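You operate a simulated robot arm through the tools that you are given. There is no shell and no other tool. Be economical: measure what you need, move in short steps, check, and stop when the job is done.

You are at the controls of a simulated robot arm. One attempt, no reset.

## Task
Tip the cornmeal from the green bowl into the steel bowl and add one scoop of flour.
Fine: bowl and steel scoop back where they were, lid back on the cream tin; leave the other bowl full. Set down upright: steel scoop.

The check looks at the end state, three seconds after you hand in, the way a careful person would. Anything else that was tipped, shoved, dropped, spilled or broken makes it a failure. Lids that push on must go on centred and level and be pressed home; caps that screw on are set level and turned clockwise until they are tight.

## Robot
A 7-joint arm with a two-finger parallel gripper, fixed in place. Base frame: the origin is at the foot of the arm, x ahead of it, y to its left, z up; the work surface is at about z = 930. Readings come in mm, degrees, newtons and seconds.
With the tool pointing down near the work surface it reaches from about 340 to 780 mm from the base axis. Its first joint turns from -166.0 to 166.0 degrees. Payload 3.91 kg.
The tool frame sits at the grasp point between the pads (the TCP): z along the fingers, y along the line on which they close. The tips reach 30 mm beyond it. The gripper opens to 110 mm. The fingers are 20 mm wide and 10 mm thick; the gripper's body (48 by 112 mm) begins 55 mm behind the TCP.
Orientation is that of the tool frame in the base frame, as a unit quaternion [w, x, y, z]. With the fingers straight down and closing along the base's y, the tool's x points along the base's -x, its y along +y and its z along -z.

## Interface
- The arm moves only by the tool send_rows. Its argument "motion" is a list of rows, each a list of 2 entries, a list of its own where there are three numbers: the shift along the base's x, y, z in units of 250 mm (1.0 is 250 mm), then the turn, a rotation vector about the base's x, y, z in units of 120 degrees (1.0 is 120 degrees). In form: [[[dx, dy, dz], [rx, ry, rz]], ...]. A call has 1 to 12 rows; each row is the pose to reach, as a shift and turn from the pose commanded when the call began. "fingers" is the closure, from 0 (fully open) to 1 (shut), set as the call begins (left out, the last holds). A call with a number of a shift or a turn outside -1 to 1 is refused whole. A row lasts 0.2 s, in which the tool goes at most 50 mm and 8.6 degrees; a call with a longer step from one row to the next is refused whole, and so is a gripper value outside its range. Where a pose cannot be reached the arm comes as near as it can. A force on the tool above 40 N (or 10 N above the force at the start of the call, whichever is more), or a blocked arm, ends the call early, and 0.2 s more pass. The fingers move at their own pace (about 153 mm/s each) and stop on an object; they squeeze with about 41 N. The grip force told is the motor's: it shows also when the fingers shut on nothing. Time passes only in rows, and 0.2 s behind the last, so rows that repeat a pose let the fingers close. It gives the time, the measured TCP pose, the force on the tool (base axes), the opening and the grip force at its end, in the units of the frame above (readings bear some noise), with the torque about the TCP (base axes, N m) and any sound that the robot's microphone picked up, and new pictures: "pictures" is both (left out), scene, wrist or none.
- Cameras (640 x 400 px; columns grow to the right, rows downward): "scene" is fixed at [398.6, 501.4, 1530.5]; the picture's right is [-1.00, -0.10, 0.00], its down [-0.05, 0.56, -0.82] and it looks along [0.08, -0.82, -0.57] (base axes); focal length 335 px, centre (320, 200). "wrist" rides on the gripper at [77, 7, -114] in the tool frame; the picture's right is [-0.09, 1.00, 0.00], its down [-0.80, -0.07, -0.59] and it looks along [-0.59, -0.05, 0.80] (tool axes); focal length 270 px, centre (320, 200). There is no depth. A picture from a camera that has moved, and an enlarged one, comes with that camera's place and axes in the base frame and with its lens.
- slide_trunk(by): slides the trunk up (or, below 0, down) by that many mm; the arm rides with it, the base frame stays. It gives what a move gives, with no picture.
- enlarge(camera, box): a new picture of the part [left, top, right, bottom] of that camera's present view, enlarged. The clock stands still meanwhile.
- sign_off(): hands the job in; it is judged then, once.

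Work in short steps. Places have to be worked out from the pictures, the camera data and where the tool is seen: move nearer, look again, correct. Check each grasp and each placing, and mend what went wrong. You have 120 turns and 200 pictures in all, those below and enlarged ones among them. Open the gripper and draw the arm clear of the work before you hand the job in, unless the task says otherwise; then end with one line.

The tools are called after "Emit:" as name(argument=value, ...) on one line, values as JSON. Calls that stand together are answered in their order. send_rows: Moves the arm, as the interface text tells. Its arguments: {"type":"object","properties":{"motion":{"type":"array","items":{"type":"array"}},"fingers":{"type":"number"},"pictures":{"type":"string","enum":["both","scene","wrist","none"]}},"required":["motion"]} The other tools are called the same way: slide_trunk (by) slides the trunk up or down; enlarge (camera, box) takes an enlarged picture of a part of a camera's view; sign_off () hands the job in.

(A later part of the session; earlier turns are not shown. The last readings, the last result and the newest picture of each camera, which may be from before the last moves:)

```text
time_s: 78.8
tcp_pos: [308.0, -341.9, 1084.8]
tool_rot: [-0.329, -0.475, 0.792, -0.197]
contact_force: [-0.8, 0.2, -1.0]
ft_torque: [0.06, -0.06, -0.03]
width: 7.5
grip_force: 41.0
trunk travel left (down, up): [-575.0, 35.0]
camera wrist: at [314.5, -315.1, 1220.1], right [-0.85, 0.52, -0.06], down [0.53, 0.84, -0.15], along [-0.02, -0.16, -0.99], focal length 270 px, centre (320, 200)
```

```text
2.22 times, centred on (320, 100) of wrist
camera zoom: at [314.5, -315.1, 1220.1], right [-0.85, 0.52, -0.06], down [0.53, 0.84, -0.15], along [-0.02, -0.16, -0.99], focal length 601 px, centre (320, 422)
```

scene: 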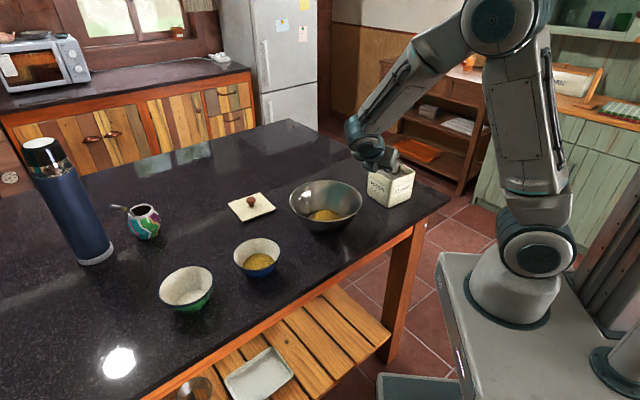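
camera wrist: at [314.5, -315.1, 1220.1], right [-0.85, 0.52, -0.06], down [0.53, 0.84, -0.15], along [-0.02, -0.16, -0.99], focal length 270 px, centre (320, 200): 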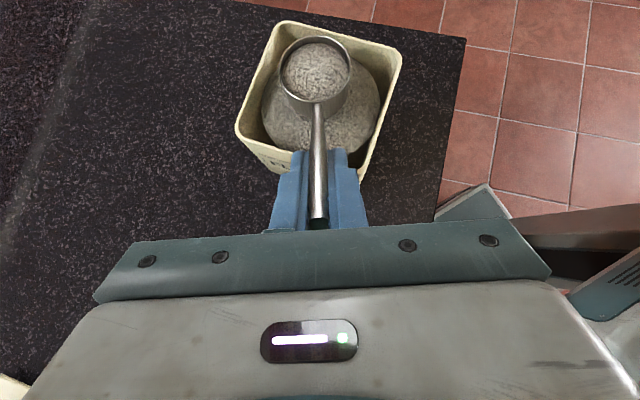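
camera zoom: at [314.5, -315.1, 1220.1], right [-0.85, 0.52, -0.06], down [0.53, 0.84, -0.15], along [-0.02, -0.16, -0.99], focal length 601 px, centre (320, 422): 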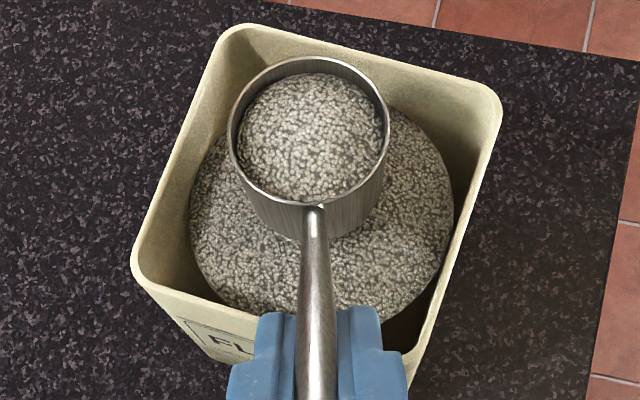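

It's a full scoop. I'll raise it and carry it level over the steel bowl.

Emit:
send_rows(motion=[[[0, 0, 0.08], [0, 0, 0]], [[0, 0, 0.2], [0, 0, 0]], [[0.06, 0.06, 0.28], [0, 0, 0]], [[0.16, 0.17, 0.28], [0, 0, 0]], [[0.28, 0.29, 0.28], [0, 0, 0]], [[0.4, 0.42, 0.28], [0, 0, 0]], [[0.52, 0.55, 0.28], [0, 0, 0]], [[0.62, 0.66, 0.28], [0, 0, 0]], [[0.7, 0.732, 0.24], [0, 0, 0]]])

```text
time_s: 80.8
tcp_pos: [483.7, -157.6, 1142.8]
tool_rot: [-0.329, -0.476, 0.792, -0.196]
contact_force: [-0.3, -0.3, -1.1]
ft_torque: [0.07, 0.0, -0.02]
width: 7.7
grip_force: 40.5
trunk travel left (down, up): [-575.0, 35.0]
camera wrist: at [490.9, -131.2, 1279.7], right [-0.85, 0.52, -0.06], down [0.53, 0.84, -0.15], along [-0.03, -0.16, -0.99], focal length 270 px, centre (320, 200)
```

scene: 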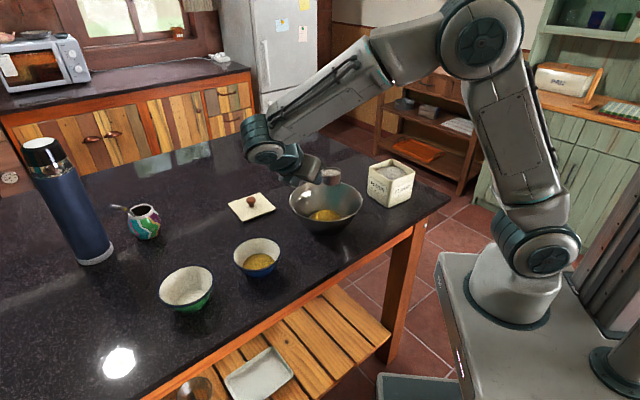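
wrist: 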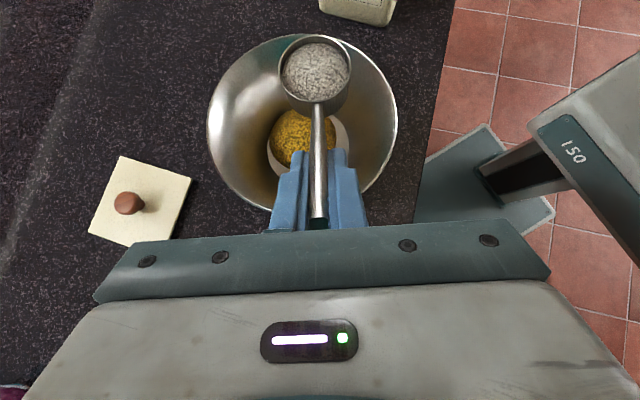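

The cup is over the bowl's interior. I'll roll it about the horizontal handle direction, pouring towards the bowl's centre.

Emit:
send_rows(motion=[[[0, 0, 0], [-0.0313, -0.0589, 0]], [[0, 0, 0], [-0.0625, -0.1177, 0]], [[0, 0, 0], [-0.0938, -0.1766, 0]], [[0, 0, 0], [-0.125, -0.2354, 0]], [[0, 0, 0], [-0.1563, -0.2943, 0]], [[0, 0, 0], [-0.1876, -0.3532, 0]], [[0, 0, 0], [-0.2188, -0.412, 0]], [[0, 0, 0], [-0.2501, -0.4709, 0]], [[0, 0, 0], [-0.2814, -0.5298, 0]], [[0, 0, 0], [-0.3126, -0.5886, 0]], [[0, 0, 0], [-0.3439, -0.6475, 0]], [[0, 0, 0], [-0.3752, -0.7063, 0]]])

Emit:
enlarge(camera="scene", box=[230, 110, 450, 250])

```text
time_s: 83.4
tcp_pos: [482.1, -157.3, 1143.7]
tool_rot: [-0.135, 0.075, -0.676, 0.721]
contact_force: [0.5, -0.7, -0.6]
ft_torque: [0.07, -0.03, 0.05]
width: 7.8
grip_force: 41.4
trunk travel left (down, up): [-575.0, 35.0]
camera wrist: at [378.0, -72.3, 1123.7], right [0.18, -0.02, -0.98], down [0.58, 0.81, 0.09], along [0.79, -0.59, 0.16], focal length 270 px, centre (320, 200)
```

scene: 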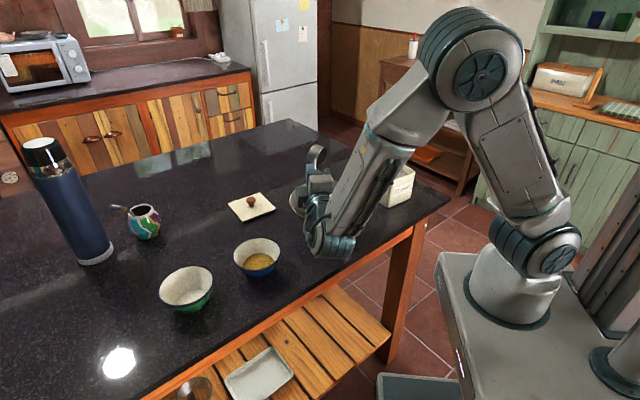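
wrist: 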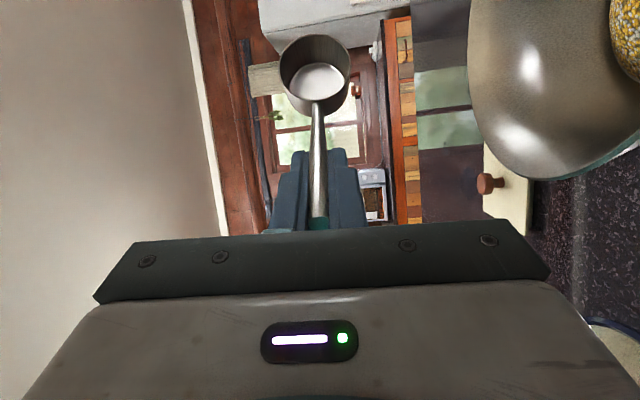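

```text
2.86 times, centred on (340, 180) of scene
camera zoom: at [398.6, 501.4, 1530.5], right [-1.0, -0.1, 0.0], down [-0.05, 0.56, -0.82], along [0.08, -0.82, -0.57], focal length 957 px, centre (263, 257)
```

zoom: 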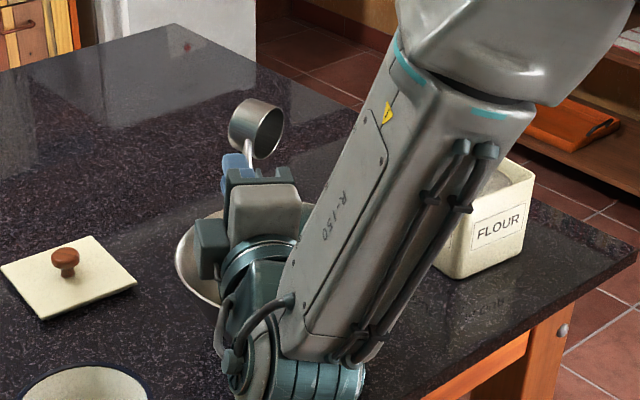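

The cup is empty, and white grains show on the cornmeal. I'll unroll the same way.

Emit:
send_rows(motion=[[[0, 0, 0], [0.0313, 0.0589, 0]], [[0, 0, 0], [0.0625, 0.1177, 0]], [[0, 0, 0], [0.0938, 0.1766, 0]], [[0, 0, 0], [0.125, 0.2354, 0]], [[0, 0, 0], [0.1563, 0.2943, 0]], [[0, 0, 0], [0.1876, 0.3532, 0]], [[0, 0, 0], [0.2188, 0.412, 0]], [[0, 0, 0], [0.2501, 0.4709, 0]], [[0, 0, 0], [0.2814, 0.5298, 0]], [[0, 0, 0], [0.3126, 0.5886, 0]], [[0, 0, 0], [0.3439, 0.6475, 0]], [[0, 0, 0], [0.3752, 0.7063, 0]]], pictures="wrist")

Emit:
enlarge(camera="scene", box=[230, 110, 450, 250])

```text
time_s: 86.0
tcp_pos: [483.6, -159.1, 1143.6]
tool_rot: [-0.328, -0.476, 0.792, -0.195]
contact_force: [-0.3, -0.3, 0.3]
ft_torque: [0.08, -0.06, 0.01]
width: 7.8
grip_force: 41.2
trunk travel left (down, up): [-575.0, 35.0]
camera wrist: at [490.7, -133.0, 1279.7], right [-0.85, 0.52, -0.06], down [0.53, 0.84, -0.15], along [-0.03, -0.15, -0.99], focal length 270 px, centre (320, 200)
```

wrist: 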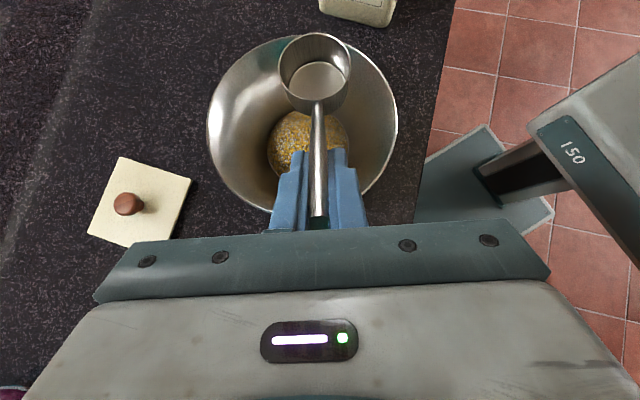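

```text
2.86 times, centred on (340, 180) of scene
camera zoom: at [398.6, 501.4, 1530.5], right [-1.0, -0.1, 0.0], down [-0.05, 0.56, -0.82], along [0.08, -0.82, -0.57], focal length 957 px, centre (263, 257)
```

zoom: 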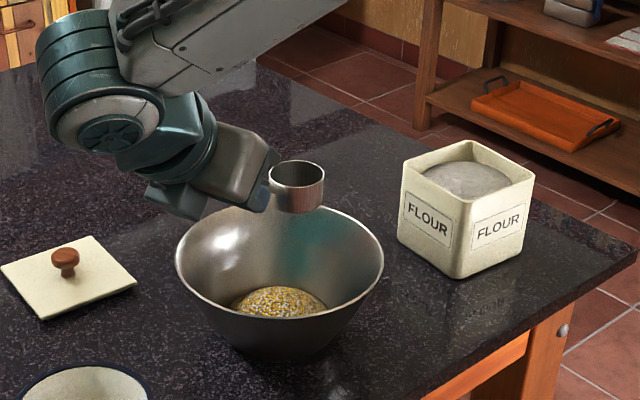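

The flour is in, with no spills. I'll carry the scoop back above its place.

Emit:
send_rows(motion=[[[0.02, -0.02, 0.1], [0, 0, 0]], [[0.08, -0.14, 0.1], [0, 0, 0]], [[0.14, -0.3, 0.1], [0, 0, 0]], [[0.2, -0.46, 0.1], [0, 0, 0]], [[0.26, -0.62, 0.1], [0, 0, 0]], [[0.3, -0.78, 0.05], [0, 0, 0]], [[0.316, -0.9, -0.05], [0, 0, 0]], [[0.316, -0.943, -0.2], [0, 0, 0]], [[0.316, -0.943, -0.36], [0, 0, 0]], [[0.316, -0.943, -0.5], [0, 0, 0]]])

```text
time_s: 88.2
tcp_pos: [562.1, -395.2, 1018.0]
tool_rot: [-0.328, -0.477, 0.792, -0.197]
contact_force: [-0.7, 0.3, -1.0]
ft_torque: [0.04, -0.03, 0.02]
width: 7.6
grip_force: 40.6
trunk travel left (down, up): [-575.0, 35.0]
camera wrist: at [569.6, -369.1, 1154.9], right [-0.85, 0.52, -0.06], down [0.52, 0.84, -0.15], along [-0.02, -0.16, -0.99], focal length 270 px, centre (320, 200)
```

scene: 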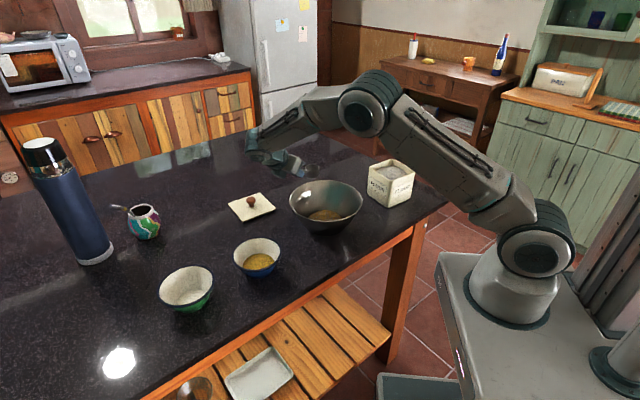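
wrist: 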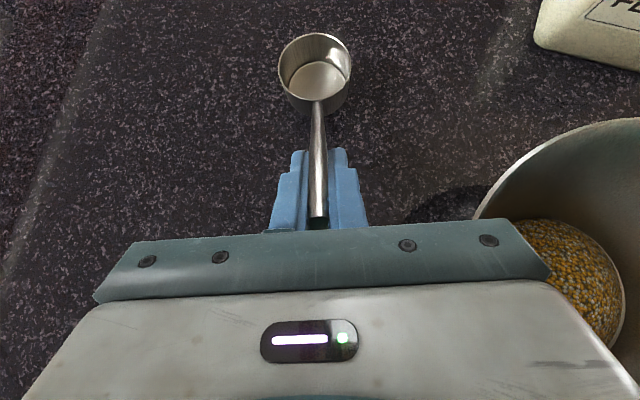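

I'll lower gently to contact.

Emit:
send_rows(motion=[[[0, 0, -0.06], [0, 0, 0]], [[0, 0, -0.09], [0, 0, 0]], [[0, 0, -0.105], [0, 0, 0]], [[0, 0, -0.112], [0, 0, 0]], [[0, 0, -0.118], [0, 0, 0]], [[0, 0, -0.122], [0, 0, 0]]], pictures="none")

```text
time_s: 89.6
tcp_pos: [562.3, -394.3, 988.6]
tool_rot: [-0.327, -0.477, 0.792, -0.197]
contact_force: [0.0, -0.2, 1.4]
ft_torque: [-0.09, 0.04, 0.0]
width: 7.7
grip_force: 40.3
trunk travel left (down, up): [-575.0, 35.0]
```

Contact is just beginning. I'll go down 1 mm more, then release and back away along the tool axis.

Emit:
send_rows(motion=[[[0, 0, -0.003], [0, 0, 0]], [[0, 0, -0.005], [0, 0, 0]]], pictures="none")

Emit:
send_rows(motion=[[[0, 0, 0], [0, 0, 0]], [[0, 0, 0], [0, 0, 0]], [[0.02, 0.037, 0.042], [0, 0, 0]], [[0.06, 0.113, 0.128], [0, 0, 0]], [[0.12, 0.225, 0.255], [0, 0, 0]], [[0.12, 0.225, 0.42], [0, 0, 0]], [[0.12, 0.225, 0.6], [0, 0, 0]]], fingers=0.5)

Emit:
enlarge(camera="scene", box=[260, 130, 450, 250])

```text
time_s: 90.2
tcp_pos: [561.9, -394.9, 988.3]
tool_rot: [-0.329, -0.476, 0.791, -0.198]
contact_force: [0.8, 0.2, 7.6]
ft_torque: [-0.41, 0.19, 0.04]
width: 7.7
grip_force: 41.5
trunk travel left (down, up): [-575.0, 35.0]
```

```text
time_s: 91.8
tcp_pos: [592.4, -337.4, 1137.4]
tool_rot: [-0.329, -0.476, 0.792, -0.197]
contact_force: [-0.5, 0.7, 0.0]
ft_torque: [-0.03, 0.0, -0.01]
width: 55.1
grip_force: 0.0
trunk travel left (down, up): [-575.0, 35.0]
camera wrist: at [598.3, -312.4, 1273.3], right [-0.85, 0.52, -0.06], down [0.53, 0.84, -0.15], along [-0.02, -0.16, -0.99], focal length 270 px, centre (320, 200)
```

scene: 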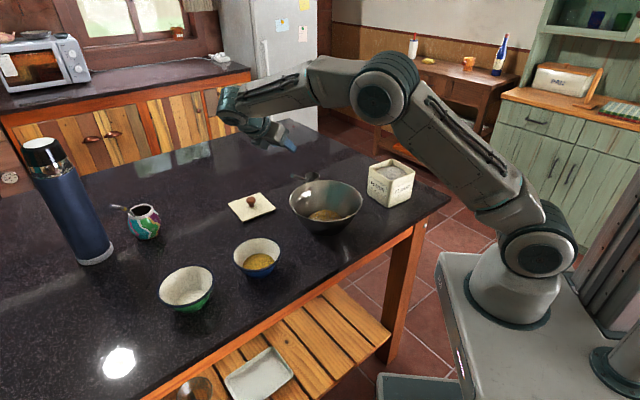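
wrist: 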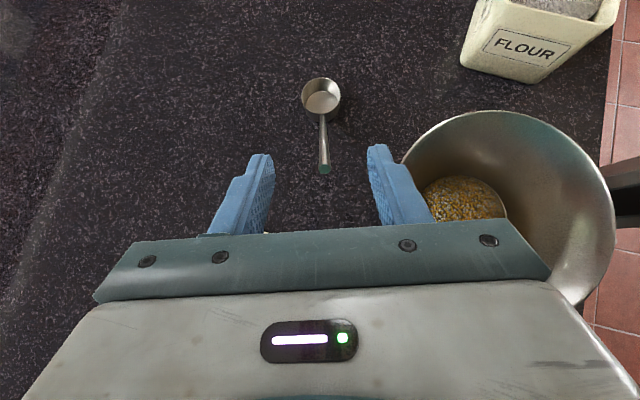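

```text
3.33 times, centred on (355, 190) of scene
camera zoom: at [398.6, 501.4, 1530.5], right [-1.0, -0.1, 0.0], down [-0.05, 0.56, -0.82], along [0.08, -0.82, -0.57], focal length 1116 px, centre (203, 233)
```

zoom: 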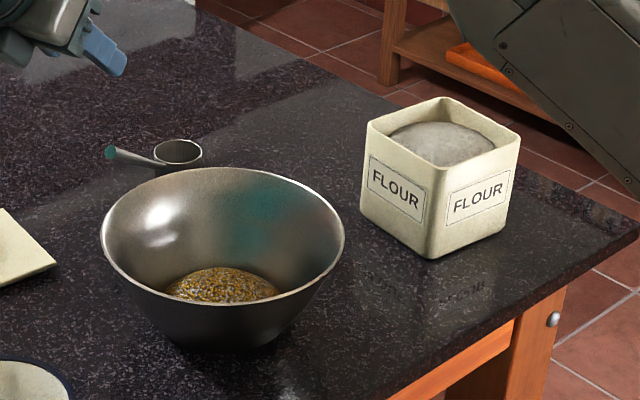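

The scoop is upright and back in place. Next is the lid: I'll restore the tool to vertical and yaw 0 over it.

Emit:
send_rows(motion=[[[0.06, 0.02, 0.04], [0.055, -0.029, 0]], [[0.12, 0.04, 0.06], [0.11, -0.058, 0]], [[0.18, 0.06, 0.06], [0.165, -0.088, 0]], [[0.24, 0.08, 0.06], [0.22, -0.117, 0]], [[0.3, 0.1, 0.06], [0.276, -0.147, 0]], [[0.34, 0.12, 0.06], [0.331, -0.176, 0]]], pictures="none")

Emit:
send_rows(motion=[[[0.01, 0.0, 0], [0, 0, -0.065]], [[0.02, 0.01, 0], [0, 0, -0.13]], [[0.03, 0.02, 0], [0, 0, -0.195]], [[0.05, 0.03, -0.05], [0, 0, -0.26]], [[0.05, 0.03, -0.1], [0, 0, -0.325]], [[0.05, 0.03, -0.15], [0, 0, -0.39]], [[0.05, 0.03, -0.2], [0, 0, -0.455]], [[0.05, 0.03, -0.26], [0, 0, -0.517]], [[0.05, 0.03, -0.32], [0, 0, -0.517]]], pictures="wrist")

```text
time_s: 93.2
tcp_pos: [677.2, -307.7, 1153.3]
tool_rot: [0.0, -0.515, 0.857, 0.0]
contact_force: [0.2, 0.4, -0.4]
ft_torque: [-0.04, -0.02, 0.0]
width: 55.0
grip_force: 0.0
trunk travel left (down, up): [-575.0, 35.0]
```

```text
time_s: 95.2
tcp_pos: [689.5, -301.3, 1071.6]
tool_rot: [0.0, 0.001, 1.0, -0.001]
contact_force: [0.4, -0.1, -0.5]
ft_torque: [0.03, 0.02, -0.01]
width: 54.8
grip_force: 0.0
trunk travel left (down, up): [-575.0, 35.0]
camera wrist: at [613.3, -294.5, 1187.6], right [0.09, 1.0, 0.0], down [0.8, -0.07, 0.59], along [0.59, -0.05, -0.8], focal length 270 px, centre (320, 200)
```

wrist: 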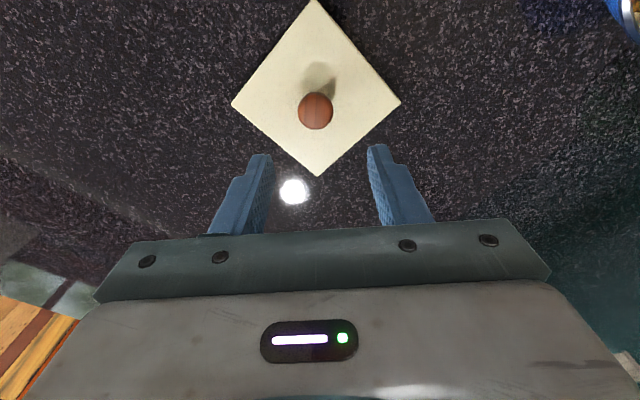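

The knob is directly under the tool. I'll descend to the release height and regrip.

Emit:
send_rows(motion=[[[0.002, 0, -0.15], [0, 0, 0]], [[0.002, 0, -0.28], [0, 0, 0]], [[0.002, 0, -0.35], [0, 0, 0]], [[0.002, 0, -0.382], [0, 0, 0]]], pictures="wrist")

```text
time_s: 96.2
tcp_pos: [688.8, -300.2, 976.2]
tool_rot: [0.0, 0.0, 1.0, -0.001]
contact_force: [0.0, -0.5, -0.9]
ft_torque: [-0.01, -0.04, 0.0]
width: 54.9
grip_force: 0.0
trunk travel left (down, up): [-575.0, 35.0]
camera wrist: at [613.3, -294.2, 1092.0], right [0.09, 1.0, 0.0], down [0.8, -0.07, 0.59], along [0.59, -0.05, -0.8], focal length 270 px, centre (320, 200)
```

wrist: 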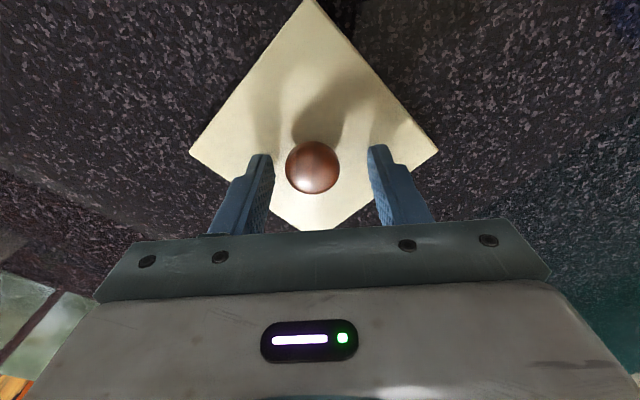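

The knob is about 4 mm to the -y side. I'll correct for that and grip.

Emit:
send_rows(motion=[[[-0.004, -0.016, -0.004], [0, 0, 0]], [[-0.004, -0.016, -0.004], [0, 0, 0]]], pictures="none")

Emit:
send_rows(motion=[[[0, 0, 0], [0, 0, 0]], [[0, 0, 0], [0, 0, 0]], [[0, 0, 0], [0, 0, 0]], [[0, 0, 0.04], [0, 0, 0]], [[0, 0, 0.14], [0, 0, 0]], [[0, 0, 0.3], [0, 0, 0]]], fingers=1, pictures="wrist")

```text
time_s: 96.8
tcp_pos: [689.1, -303.9, 975.0]
tool_rot: [-0.001, 0.0, 1.0, 0.0]
contact_force: [-0.3, -0.2, 0.3]
ft_torque: [0.03, -0.02, -0.03]
width: 54.9
grip_force: 0.0
trunk travel left (down, up): [-575.0, 35.0]
```

```text
time_s: 98.2
tcp_pos: [690.3, -305.0, 1051.1]
tool_rot: [0.0, 0.0, 1.0, 0.0]
contact_force: [-0.6, -0.2, -0.4]
ft_torque: [-0.03, -0.02, -0.01]
width: 27.9
grip_force: 41.2
trunk travel left (down, up): [-575.0, 35.0]
camera wrist: at [612.6, -298.4, 1166.0], right [0.09, 1.0, 0.0], down [0.8, -0.07, 0.59], along [0.59, -0.05, -0.8], focal length 270 px, centre (320, 200)
```

wrist: 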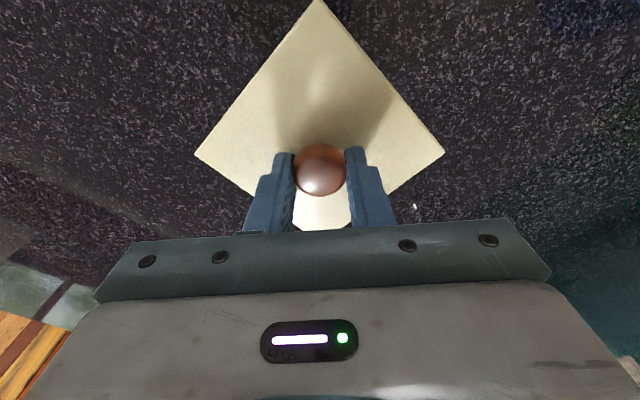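

The lid is regripped, nearly identical to the first grip. I'll carry it high back over the tin.

Emit:
send_rows(motion=[[[0, 0, 0.2], [0, 0, 0]], [[-0.02, 0, 0.4], [0, 0, 0]], [[-0.16, -0.03, 0.52], [0, 0, 0]], [[-0.34, -0.08, 0.52], [0, 0, 0]], [[-0.52, -0.13, 0.52], [0, 0, 0]], [[-0.7, -0.18, 0.52], [0, 0, 0]], [[-0.86, -0.23, 0.52], [0, 0, 0]], [[-1.0, -0.28, 0.52], [0, 0, 0]]], pictures="none")

Emit:
send_rows(motion=[[[-0.16, -0.04, 0], [0, 0, 0]], [[-0.32, -0.08, 0], [0, 0, 0]], [[-0.48, -0.12, 0], [0, 0, 0]], [[-0.62, -0.16, 0], [0, 0, 0]], [[-0.67, -0.161, 0], [0, 0, -0.004]], [[-0.67, -0.161, -0.1], [0, 0, -0.004]]])

```text
refused: row 2 steps farther than a row can; nothing moved
```

```text
time_s: 99.6
tcp_pos: [522.8, -345.4, 1025.4]
tool_rot: [0.0, 0.004, 1.0, 0.0]
contact_force: [0.1, -1.1, -1.3]
ft_torque: [-0.02, 0.01, 0.01]
width: 28.0
grip_force: 41.5
trunk travel left (down, up): [-575.0, 35.0]
camera wrist: at [445.8, -338.3, 1140.4], right [0.1, 1.0, 0.0], down [0.8, -0.08, 0.59], along [0.59, -0.06, -0.8], focal length 270 px, centre (320, 200)
```

scene: 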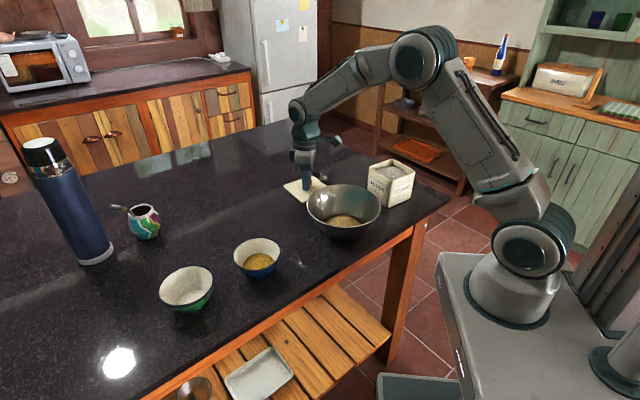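
wrist: 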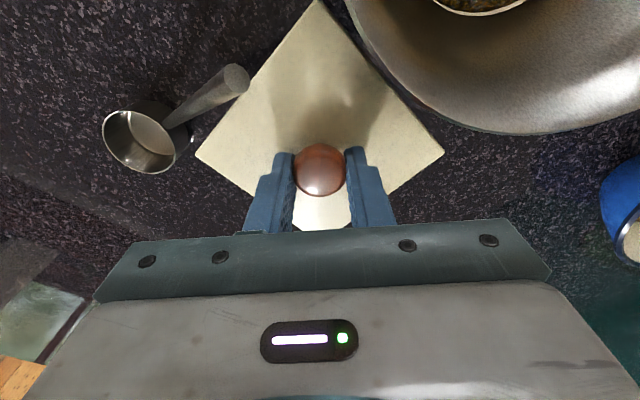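

The first call was refused but the second ran at low height, so the lid has nudged the steel bowl and swung the scoop's handle round. I'll raise straight up, then mend both.

Emit:
send_rows(motion=[[[0, 0, 0.04], [0, 0, 0]], [[0, 0, 0.1], [0, 0, 0]], [[0, 0, 0.25], [0, 0, 0]], [[0, 0, 0.42], [0, 0, 0]], [[0, 0, 0.6], [0, 0, 0]]])

Emit:
enlarge(camera="scene", box=[260, 130, 450, 250])

```text
time_s: 100.8
tcp_pos: [520.1, -345.2, 1177.0]
tool_rot: [0.0, 0.004, 1.0, 0.0]
contact_force: [0.1, 0.5, 0.4]
ft_torque: [-0.02, 0.0, 0.0]
width: 27.8
grip_force: 41.1
trunk travel left (down, up): [-575.0, 35.0]
camera wrist: at [444.3, -338.3, 1291.9], right [0.1, 1.0, 0.0], down [0.8, -0.08, 0.59], along [0.59, -0.06, -0.8], focal length 270 px, centre (320, 200)
```

scene: 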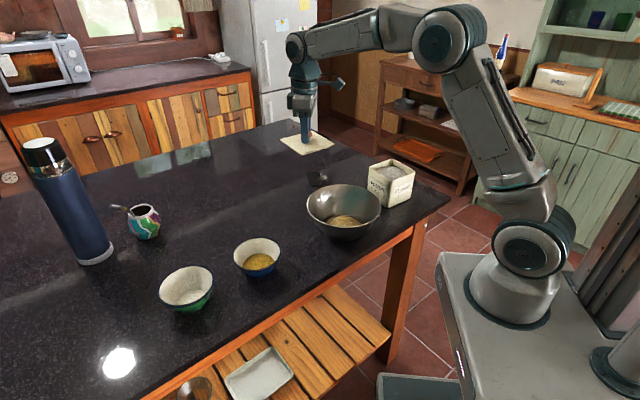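
wrist: 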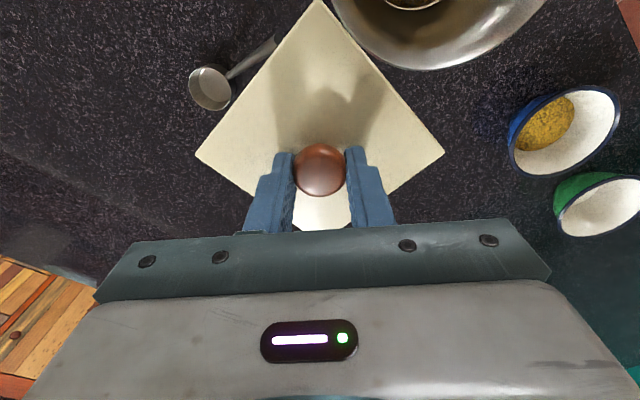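

```text
3.33 times, centred on (355, 190) of scene
camera zoom: at [398.6, 501.4, 1530.5], right [-1.0, -0.1, 0.0], down [-0.05, 0.56, -0.82], along [0.08, -0.82, -0.57], focal length 1116 px, centre (203, 233)
```

zoom: 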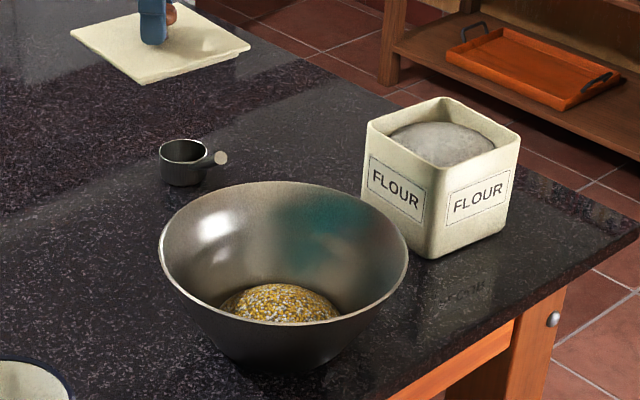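

The contents are intact and the tin hasn't moved. I'll seat the lid first to free the hand, carrying it high to above the tin.

Emit:
send_rows(motion=[[[-0.17, -0.05, 0], [0, 0, 0]], [[-0.34, -0.1, 0], [0, 0, 0]], [[-0.51, -0.15, 0], [0, 0, 0]], [[-0.68, -0.2, 0], [0, 0, 0]], [[-0.84, -0.25, 0], [0, 0, 0]], [[-0.994, -0.279, 0], [0, 0, 0]], [[-0.994, -0.279, -0.1], [0, 0, 0]], [[-0.994, -0.279, -0.2], [0, 0, 0]], [[-0.994, -0.279, -0.3], [0, 0, 0]]])

```text
time_s: 102.8
tcp_pos: [273.4, -414.4, 1100.5]
tool_rot: [0.001, 0.005, 1.0, 0.0]
contact_force: [0.5, 0.2, -0.1]
ft_torque: [-0.01, -0.01, -0.03]
width: 28.0
grip_force: 41.2
trunk travel left (down, up): [-575.0, 35.0]
camera wrist: at [196.5, -408.0, 1215.5], right [0.1, 1.0, 0.0], down [0.8, -0.08, 0.59], along [0.59, -0.06, -0.8], focal length 270 px, centre (320, 200)
```

scene: 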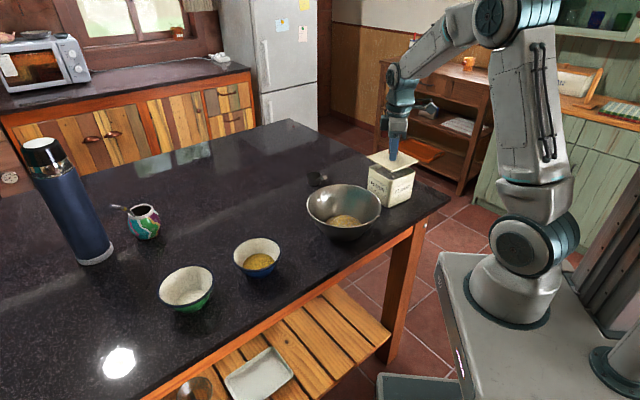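
wrist: 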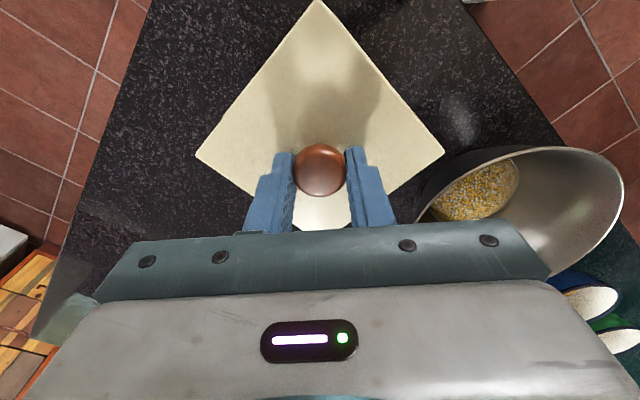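

The lid is aligned over the tin. I'll lower it to just above seating.

Emit:
send_rows(motion=[[[-0.004, -0.002, -0.06], [0, 0, 0]], [[-0.004, -0.002, -0.09], [0, 0, 0]], [[-0.004, -0.002, -0.105], [0, 0, 0]]], pictures="none")

Emit:
enlarge(camera="scene", box=[350, 130, 430, 220])

```text
time_s: 103.6
tcp_pos: [272.2, -414.7, 1075.3]
tool_rot: [0.001, 0.004, 1.0, -0.001]
contact_force: [0.1, 0.9, 8.2]
ft_torque: [-0.11, -0.36, 0.02]
width: 27.9
grip_force: 41.9
trunk travel left (down, up): [-575.0, 35.0]
```

```text
4.44 times, centred on (390, 175) of scene
camera zoom: at [398.6, 501.4, 1530.5], right [-1.0, -0.1, 0.0], down [-0.05, 0.56, -0.82], along [0.08, -0.82, -0.57], focal length 1488 px, centre (9, 311)
```

zoom: 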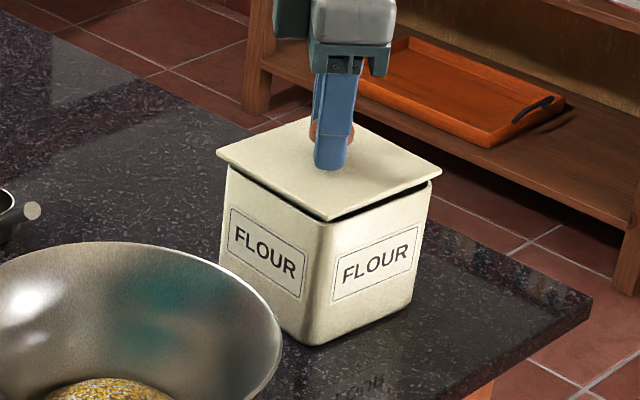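

8 N of contact at 1075, with the torque pointing to the +x corner: the lid is slightly too far +x. I'll lift a little, shift -1.5 mm and try again.

Emit:
send_rows(motion=[[[0, 0, 0.016], [0, 0, 0]], [[-0.006, 0, 0.016], [0, 0, 0]], [[-0.006, 0, 0], [0, 0, 0]], [[-0.006, 0, -0.008], [0, 0, 0]], [[-0.006, 0, -0.016], [0, 0, 0]]], pictures="none")

```text
time_s: 104.8
tcp_pos: [270.5, -415.4, 1070.9]
tool_rot: [0.0, 0.004, 1.0, 0.0]
contact_force: [1.1, 0.4, -0.2]
ft_torque: [0.01, 0.01, 0.01]
width: 27.9
grip_force: 41.0
trunk travel left (down, up): [-575.0, 35.0]
```

It slid in with no force at 1071. I'll press on down to the seat.

Emit:
send_rows(motion=[[[0, 0, -0.008], [0, 0, 0]], [[0, 0, -0.014], [0, 0, 0]], [[0, 0, -0.02], [0, 0, 0]], [[0, 0, -0.026], [0, 0, 0]], [[0, 0, -0.032], [0, 0, 0]], [[0, 0, -0.038], [0, 0, 0]]], pictures="none")

Emit:
enlarge(camera="scene", box=[350, 130, 430, 220])

```text
time_s: 105.9
tcp_pos: [269.9, -415.8, 1067.9]
tool_rot: [0.002, 0.004, 1.0, -0.005]
contact_force: [-3.6, 6.8, 19.2]
ft_torque: [0.33, 0.41, -0.09]
width: 28.0
grip_force: 41.1
trunk travel left (down, up): [-575.0, 35.0]
heard: snap
stopped in row 5: the force on the tool passed its limit at 43 N (the readings are from after the stop); the commanded pose is now the measured one
```

```text
4.44 times, centred on (390, 175) of scene
camera zoom: at [398.6, 501.4, 1530.5], right [-1.0, -0.1, 0.0], down [-0.05, 0.56, -0.82], along [0.08, -0.82, -0.57], focal length 1488 px, centre (9, 311)
```

zoom: 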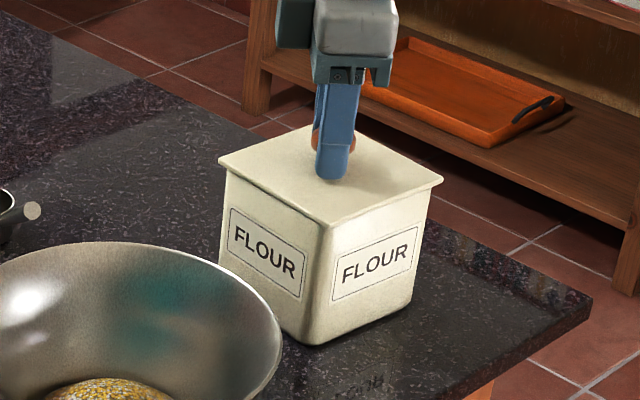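

A snap was heard and no gap is visible, so the lid is home. I'll release and rise.

Emit:
send_rows(motion=[[[0, 0, 0.004], [0, 0, 0]], [[0, 0, 0.004], [0, 0, 0]], [[0, 0, 0.1], [0, 0, 0]], [[0, 0, 0.28], [0, 0, 0]], [[0, 0, 0.46], [0, 0, 0]]], fingers=0.4)

Emit:
enlarge(camera="scene", box=[260, 130, 450, 250])

```text
time_s: 107.1
tcp_pos: [270.4, -416.3, 1181.7]
tool_rot: [0.002, 0.004, 1.0, -0.004]
contact_force: [0.3, 0.5, 0.4]
ft_torque: [0.0, -0.02, 0.0]
width: 65.9
grip_force: 0.0
trunk travel left (down, up): [-575.0, 35.0]
camera wrist: at [193.8, -408.7, 1297.5], right [0.1, 1.0, -0.01], down [0.8, -0.07, 0.6], along [0.59, -0.06, -0.8], focal length 270 px, centre (320, 200)
```

scene: 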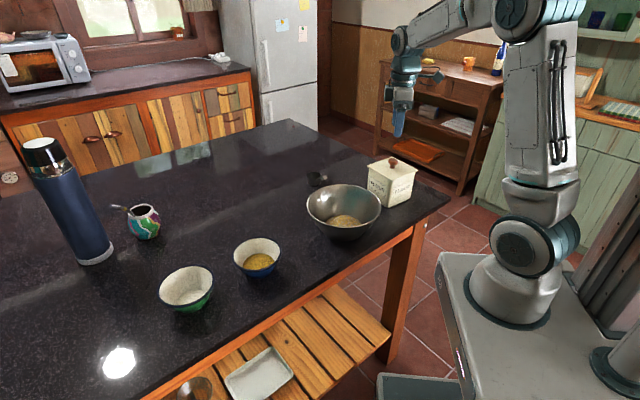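
wrist: 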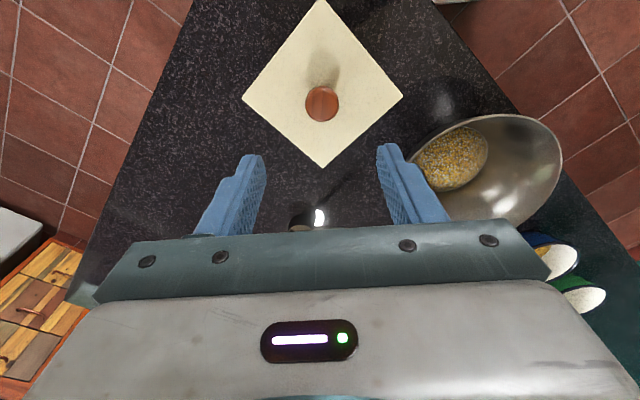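

```text
3.33 times, centred on (355, 190) of scene
camera zoom: at [398.6, 501.4, 1530.5], right [-1.0, -0.1, 0.0], down [-0.05, 0.56, -0.82], along [0.08, -0.82, -0.57], focal length 1116 px, centre (203, 233)
```

zoom: 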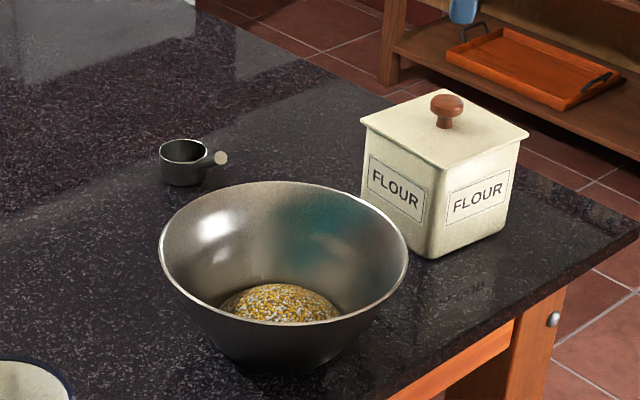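

The tin looks just as it did at the start. Now the steel bowl: it's at about (406,-238) and should be near (455,-256). I'll push its rim gently from the base side with two open fingers, first moving to a standoff.

Emit:
send_rows(motion=[[[0.01, 0.17, 0], [0, 0, -0.03]], [[0.03, 0.34, 0], [0, 0, -0.06]], [[0.04, 0.5, 0], [0, 0, -0.09]], [[0.06, 0.66, 0], [0, 0, -0.12]], [[0.072, 0.8, 0], [0, 0, -0.15]], [[0.072, 0.884, 0], [0, 0, -0.163]], [[0.072, 0.884, -0.18], [0, 0, -0.163]], [[0.072, 0.884, -0.36], [0, 0, -0.163]], [[0.072, 0.884, -0.5], [0, 0, -0.163]]])

```text
time_s: 109.1
tcp_pos: [289.5, -194.9, 1056.5]
tool_rot: [0.001, 0.174, 0.985, -0.003]
contact_force: [0.4, 0.3, 0.5]
ft_torque: [-0.01, 0.06, 0.03]
width: 65.8
grip_force: 0.0
trunk travel left (down, up): [-575.0, 35.0]
camera wrist: at [220.0, -162.0, 1170.9], right [0.42, 0.91, -0.01], down [0.73, -0.34, 0.6], along [0.54, -0.26, -0.8], focal length 270 px, centre (320, 200)
```

scene: 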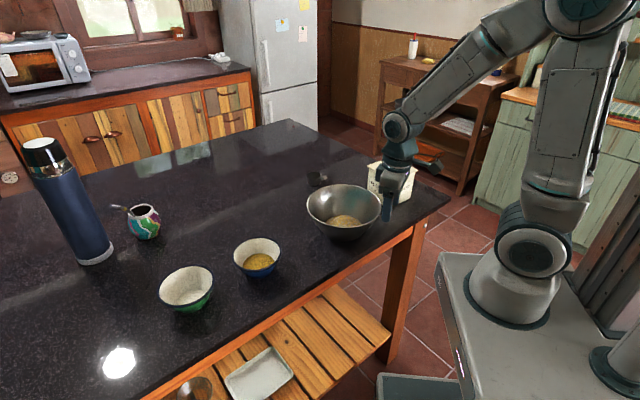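
wrist: 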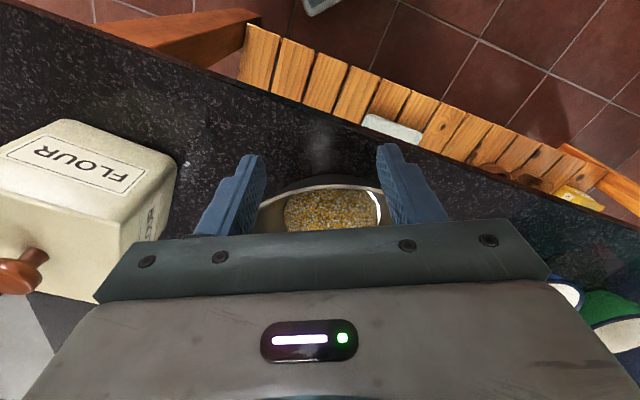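

I'll lower to rim height and creep forward along the push direction.

Emit:
send_rows(motion=[[[0, 0, -0.1], [0, 0, 0]], [[0, 0, -0.166], [0, 0, 0]], [[0.038, -0.014, -0.166], [0, 0, 0]], [[0.075, -0.028, -0.166], [0, 0, 0]], [[0.105, -0.039, -0.166], [0, 0, 0]], [[0.135, -0.05, -0.166], [0, 0, 0]], [[0.165, -0.061, -0.166], [0, 0, 0]]], pictures="none")

Emit:
enlarge(camera="scene", box=[260, 130, 450, 250])

```text
time_s: 110.7
tcp_pos: [329.7, -210.9, 1014.3]
tool_rot: [0.001, 0.174, 0.985, -0.004]
contact_force: [-0.8, 0.6, -0.1]
ft_torque: [0.02, 0.03, -0.01]
width: 66.3
grip_force: 0.3
trunk travel left (down, up): [-575.0, 35.0]
```

```text
3.33 times, centred on (355, 190) of scene
camera zoom: at [398.6, 501.4, 1530.5], right [-1.0, -0.1, 0.0], down [-0.05, 0.56, -0.82], along [0.08, -0.82, -0.57], focal length 1116 px, centre (203, 233)
```

zoom: 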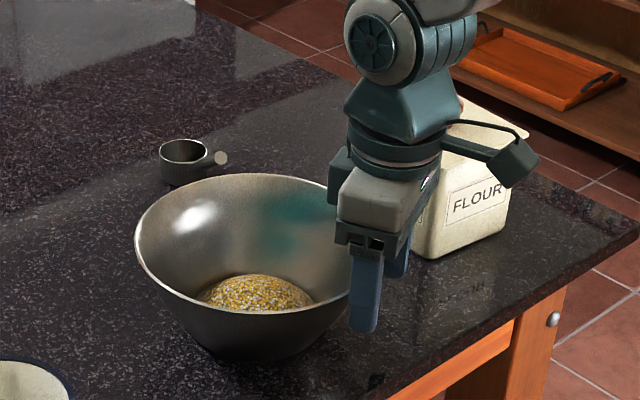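

The bowl slides smoothly and stays upright. About 26 mm remain.

Emit:
send_rows(motion=[[[0.03, -0.011, 0], [0, 0, 0]], [[0.06, -0.023, 0], [0, 0, 0]], [[0.085, -0.033, 0], [0, 0, 0]], [[0.1, -0.039, 0], [0, 0, 0]]], pictures="none")

Emit:
enlarge(camera="scene", box=[260, 130, 450, 250])

```text
time_s: 111.7
tcp_pos: [355.9, -220.2, 1014.7]
tool_rot: [0.001, 0.173, 0.985, -0.005]
contact_force: [-0.7, 0.3, -0.3]
ft_torque: [-0.01, 0.0, 0.03]
width: 66.3
grip_force: 0.3
trunk travel left (down, up): [-575.0, 35.0]
```

```text
3.33 times, centred on (355, 190) of scene
camera zoom: at [398.6, 501.4, 1530.5], right [-1.0, -0.1, 0.0], down [-0.05, 0.56, -0.82], along [0.08, -0.82, -0.57], focal length 1116 px, centre (203, 233)
```

zoom: 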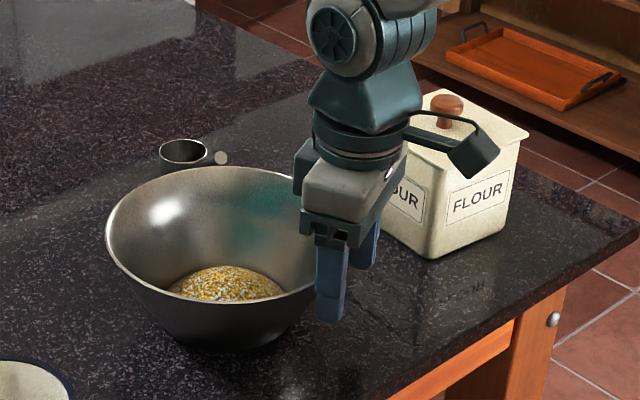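

It's within about 3 mm of its place. I'll back off, rise and go to view the scoop.

Emit:
send_rows(motion=[[[-0.08, 0.03, 0], [0, 0, 0]], [[-0.12, 0.04, 0.1], [0, 0, 0]], [[-0.12, 0.04, 0.28], [0, 0, 0]], [[-0.12, 0.04, 0.46], [0, 0, 0]], [[-0.05, -0.06, 0.64], [0, 0, 0]], [[0.03, -0.2, 0.7], [0, 0, 0]], [[0.12, -0.34, 0.7], [0, 0, 0.03]], [[0.21, -0.48, 0.7], [0, 0, 0.08]], [[0.3, -0.62, 0.7], [0, 0, 0.12]], [[0.38, -0.76, 0.66], [0, 0, 0.163]], [[0.38, -0.84, 0.6], [0, 0, 0.163]]])

Emit:
enlarge(camera="scene", box=[260, 130, 450, 250])

```text
refused: row 5 steps farther than a row can; nothing moved
```

```text
3.33 times, centred on (355, 190) of scene
camera zoom: at [398.6, 501.4, 1530.5], right [-1.0, -0.1, 0.0], down [-0.05, 0.56, -0.82], along [0.08, -0.82, -0.57], focal length 1116 px, centre (203, 233)
```

zoom: 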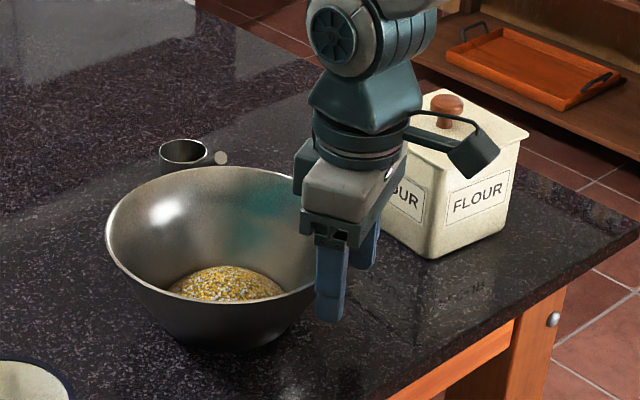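

That was refused for an over-long step; I'll send smaller ones.

Emit:
send_rows(motion=[[[-0.08, 0.03, 0], [0, 0, 0]], [[-0.12, 0.04, 0.1], [0, 0, 0]], [[-0.12, 0.04, 0.26], [0, 0, 0]], [[-0.12, 0.04, 0.42], [0, 0, 0]], [[-0.08, -0.02, 0.58], [0, 0, 0]], [[-0.02, -0.12, 0.7], [0, 0, 0]], [[0.06, -0.26, 0.7], [0, 0, 0.03]], [[0.14, -0.4, 0.7], [0, 0, 0.06]], [[0.22, -0.54, 0.7], [0, 0, 0.1]], [[0.3, -0.66, 0.66], [0, 0, 0.14]], [[0.36, -0.76, 0.6], [0, 0, 0.163]]])

Emit:
enlarge(camera="scene", box=[260, 130, 450, 250])

```text
time_s: 114.1
tcp_pos: [448.3, -412.1, 1166.0]
tool_rot: [0.002, 0.003, 1.0, -0.003]
contact_force: [0.1, 0.2, 0.7]
ft_torque: [0.02, 0.04, 0.01]
width: 66.1
grip_force: 0.1
trunk travel left (down, up): [-575.0, 35.0]
camera wrist: at [369.4, -404.7, 1280.1], right [0.1, 1.0, -0.01], down [0.8, -0.07, 0.6], along [0.59, -0.06, -0.8], focal length 270 px, centre (320, 200)
```

scene: 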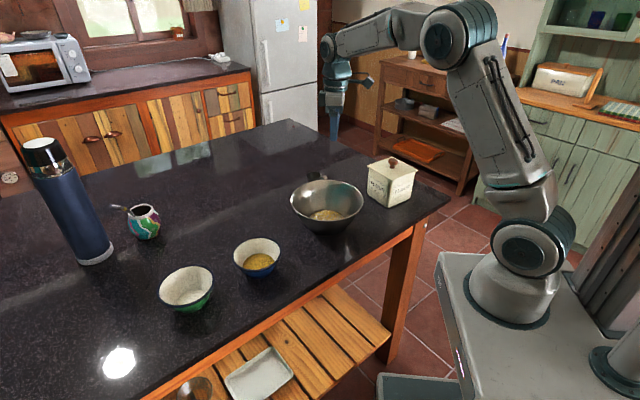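
wrist: 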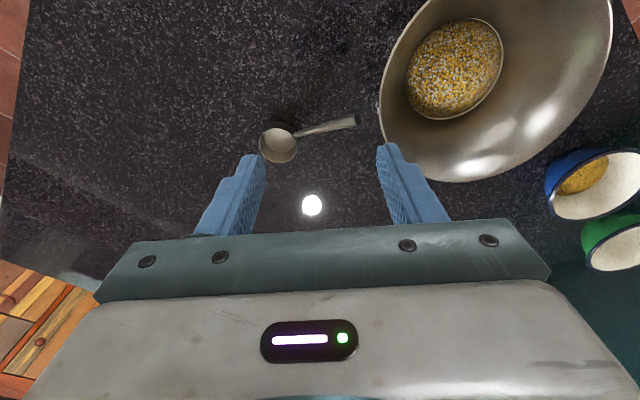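

```text
3.33 times, centred on (355, 190) of scene
camera zoom: at [398.6, 501.4, 1530.5], right [-1.0, -0.1, 0.0], down [-0.05, 0.56, -0.82], along [0.08, -0.82, -0.57], focal length 1116 px, centre (203, 233)
```

zoom: 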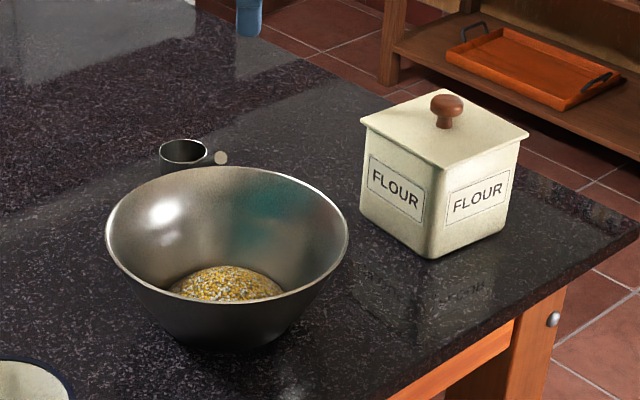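

The scoop cup is at (514,-476), upright, with its handle swung to about 114° where it was 62°. I'll yaw the tool +114° in two calls and see whether that's reachable.

Emit:
send_rows(motion=[[[0, 0.02, 0], [0, 0, 0.07]], [[0.01, 0.04, 0], [0, 0, 0.14]], [[0.02, 0.06, 0], [0, 0, 0.21]], [[0.03, 0.08, -0.02], [0, 0, 0.28]], [[0.04, 0.1, -0.04], [0, 0, 0.35]], [[0.05, 0.12, -0.06], [0, 0, 0.42]], [[0.06, 0.14, -0.08], [0, 0, 0.49]], [[0.06, 0.16, -0.1], [0, 0, 0.56]], [[0.06, 0.18, -0.12], [0, 0, 0.63]], [[0.06, 0.196, -0.14], [0, 0, 0.7]], [[0.06, 0.196, -0.144], [0, 0, 0.77]]], pictures="none", fingers=0.6)

Emit:
send_rows(motion=[[[0, 0, 0], [0, 0, 0.06]], [[0, 0, 0], [0, 0, 0.12]], [[0, 0, 0], [0, 0, 0.183]], [[0, 0, 0], [0, 0, 0.183]]], pictures="wrist")

```text
time_s: 116.5
tcp_pos: [461.6, -361.1, 1128.5]
tool_rot: [-0.003, 0.72, -0.694, 0.001]
contact_force: [-0.2, 0.3, -0.9]
ft_torque: [-0.01, -0.01, 0.0]
width: 43.8
grip_force: 0.1
trunk travel left (down, up): [-575.0, 35.0]
```

```text
time_s: 117.5
tcp_pos: [460.2, -363.0, 1129.0]
tool_rot: [-0.004, 0.839, -0.545, 0.001]
contact_force: [0.1, -0.2, 0.1]
ft_torque: [-0.04, 0.02, 0.0]
width: 44.0
grip_force: 0.0
trunk travel left (down, up): [-575.0, 35.0]
camera wrist: at [485.3, -436.5, 1244.5], right [-0.95, -0.32, -0.01], down [-0.26, 0.76, 0.6], along [-0.19, 0.57, -0.8], focal length 270 px, centre (320, 200)
```

wrist: 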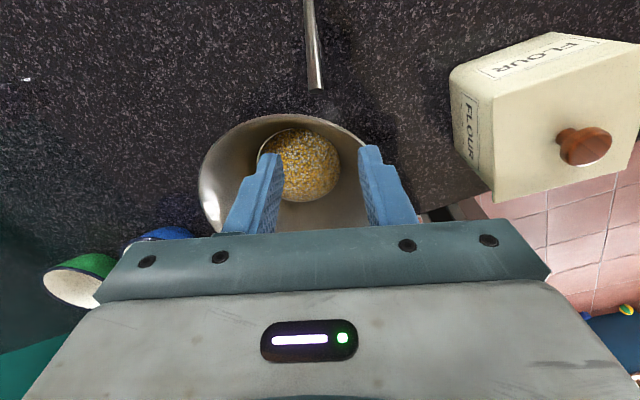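

That's reachable, and the handle is aligned with the tool. I'll lean 30° and look again.

Emit:
send_rows(motion=[[[0, 0, 0], [-0.057, -0.0255, 0]], [[0, 0, 0], [-0.114, -0.051, 0]], [[0, 0, 0], [-0.171, -0.0765, 0]], [[0, 0, 0], [-0.228, -0.102, 0]], [[0, 0, 0], [-0.228, -0.102, 0]]], pictures="both")

```text
time_s: 118.7
tcp_pos: [461.5, -361.6, 1128.9]
tool_rot: [0.136, 0.81, -0.527, 0.218]
contact_force: [0.4, -0.1, 0.0]
ft_torque: [0.03, 0.0, 0.0]
width: 43.9
grip_force: 0.0
trunk travel left (down, up): [-575.0, 35.0]
camera wrist: at [457.6, -374.8, 1267.9], right [-0.94, -0.34, -0.05], down [-0.34, 0.93, 0.12], along [0.01, 0.13, -0.99], focal length 270 px, centre (320, 200)
```

scene: 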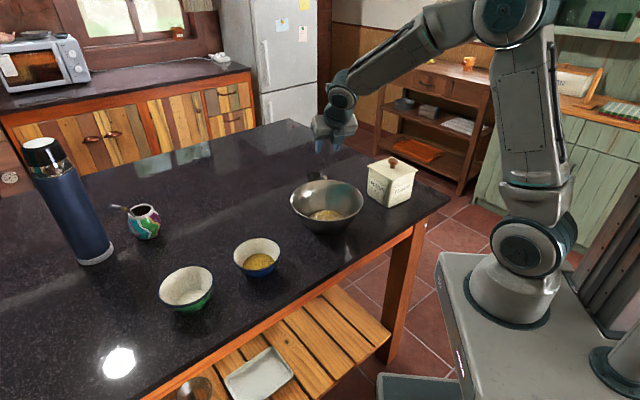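
wrist: 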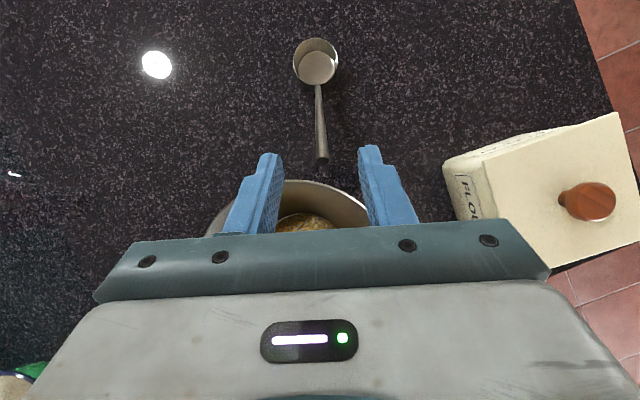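

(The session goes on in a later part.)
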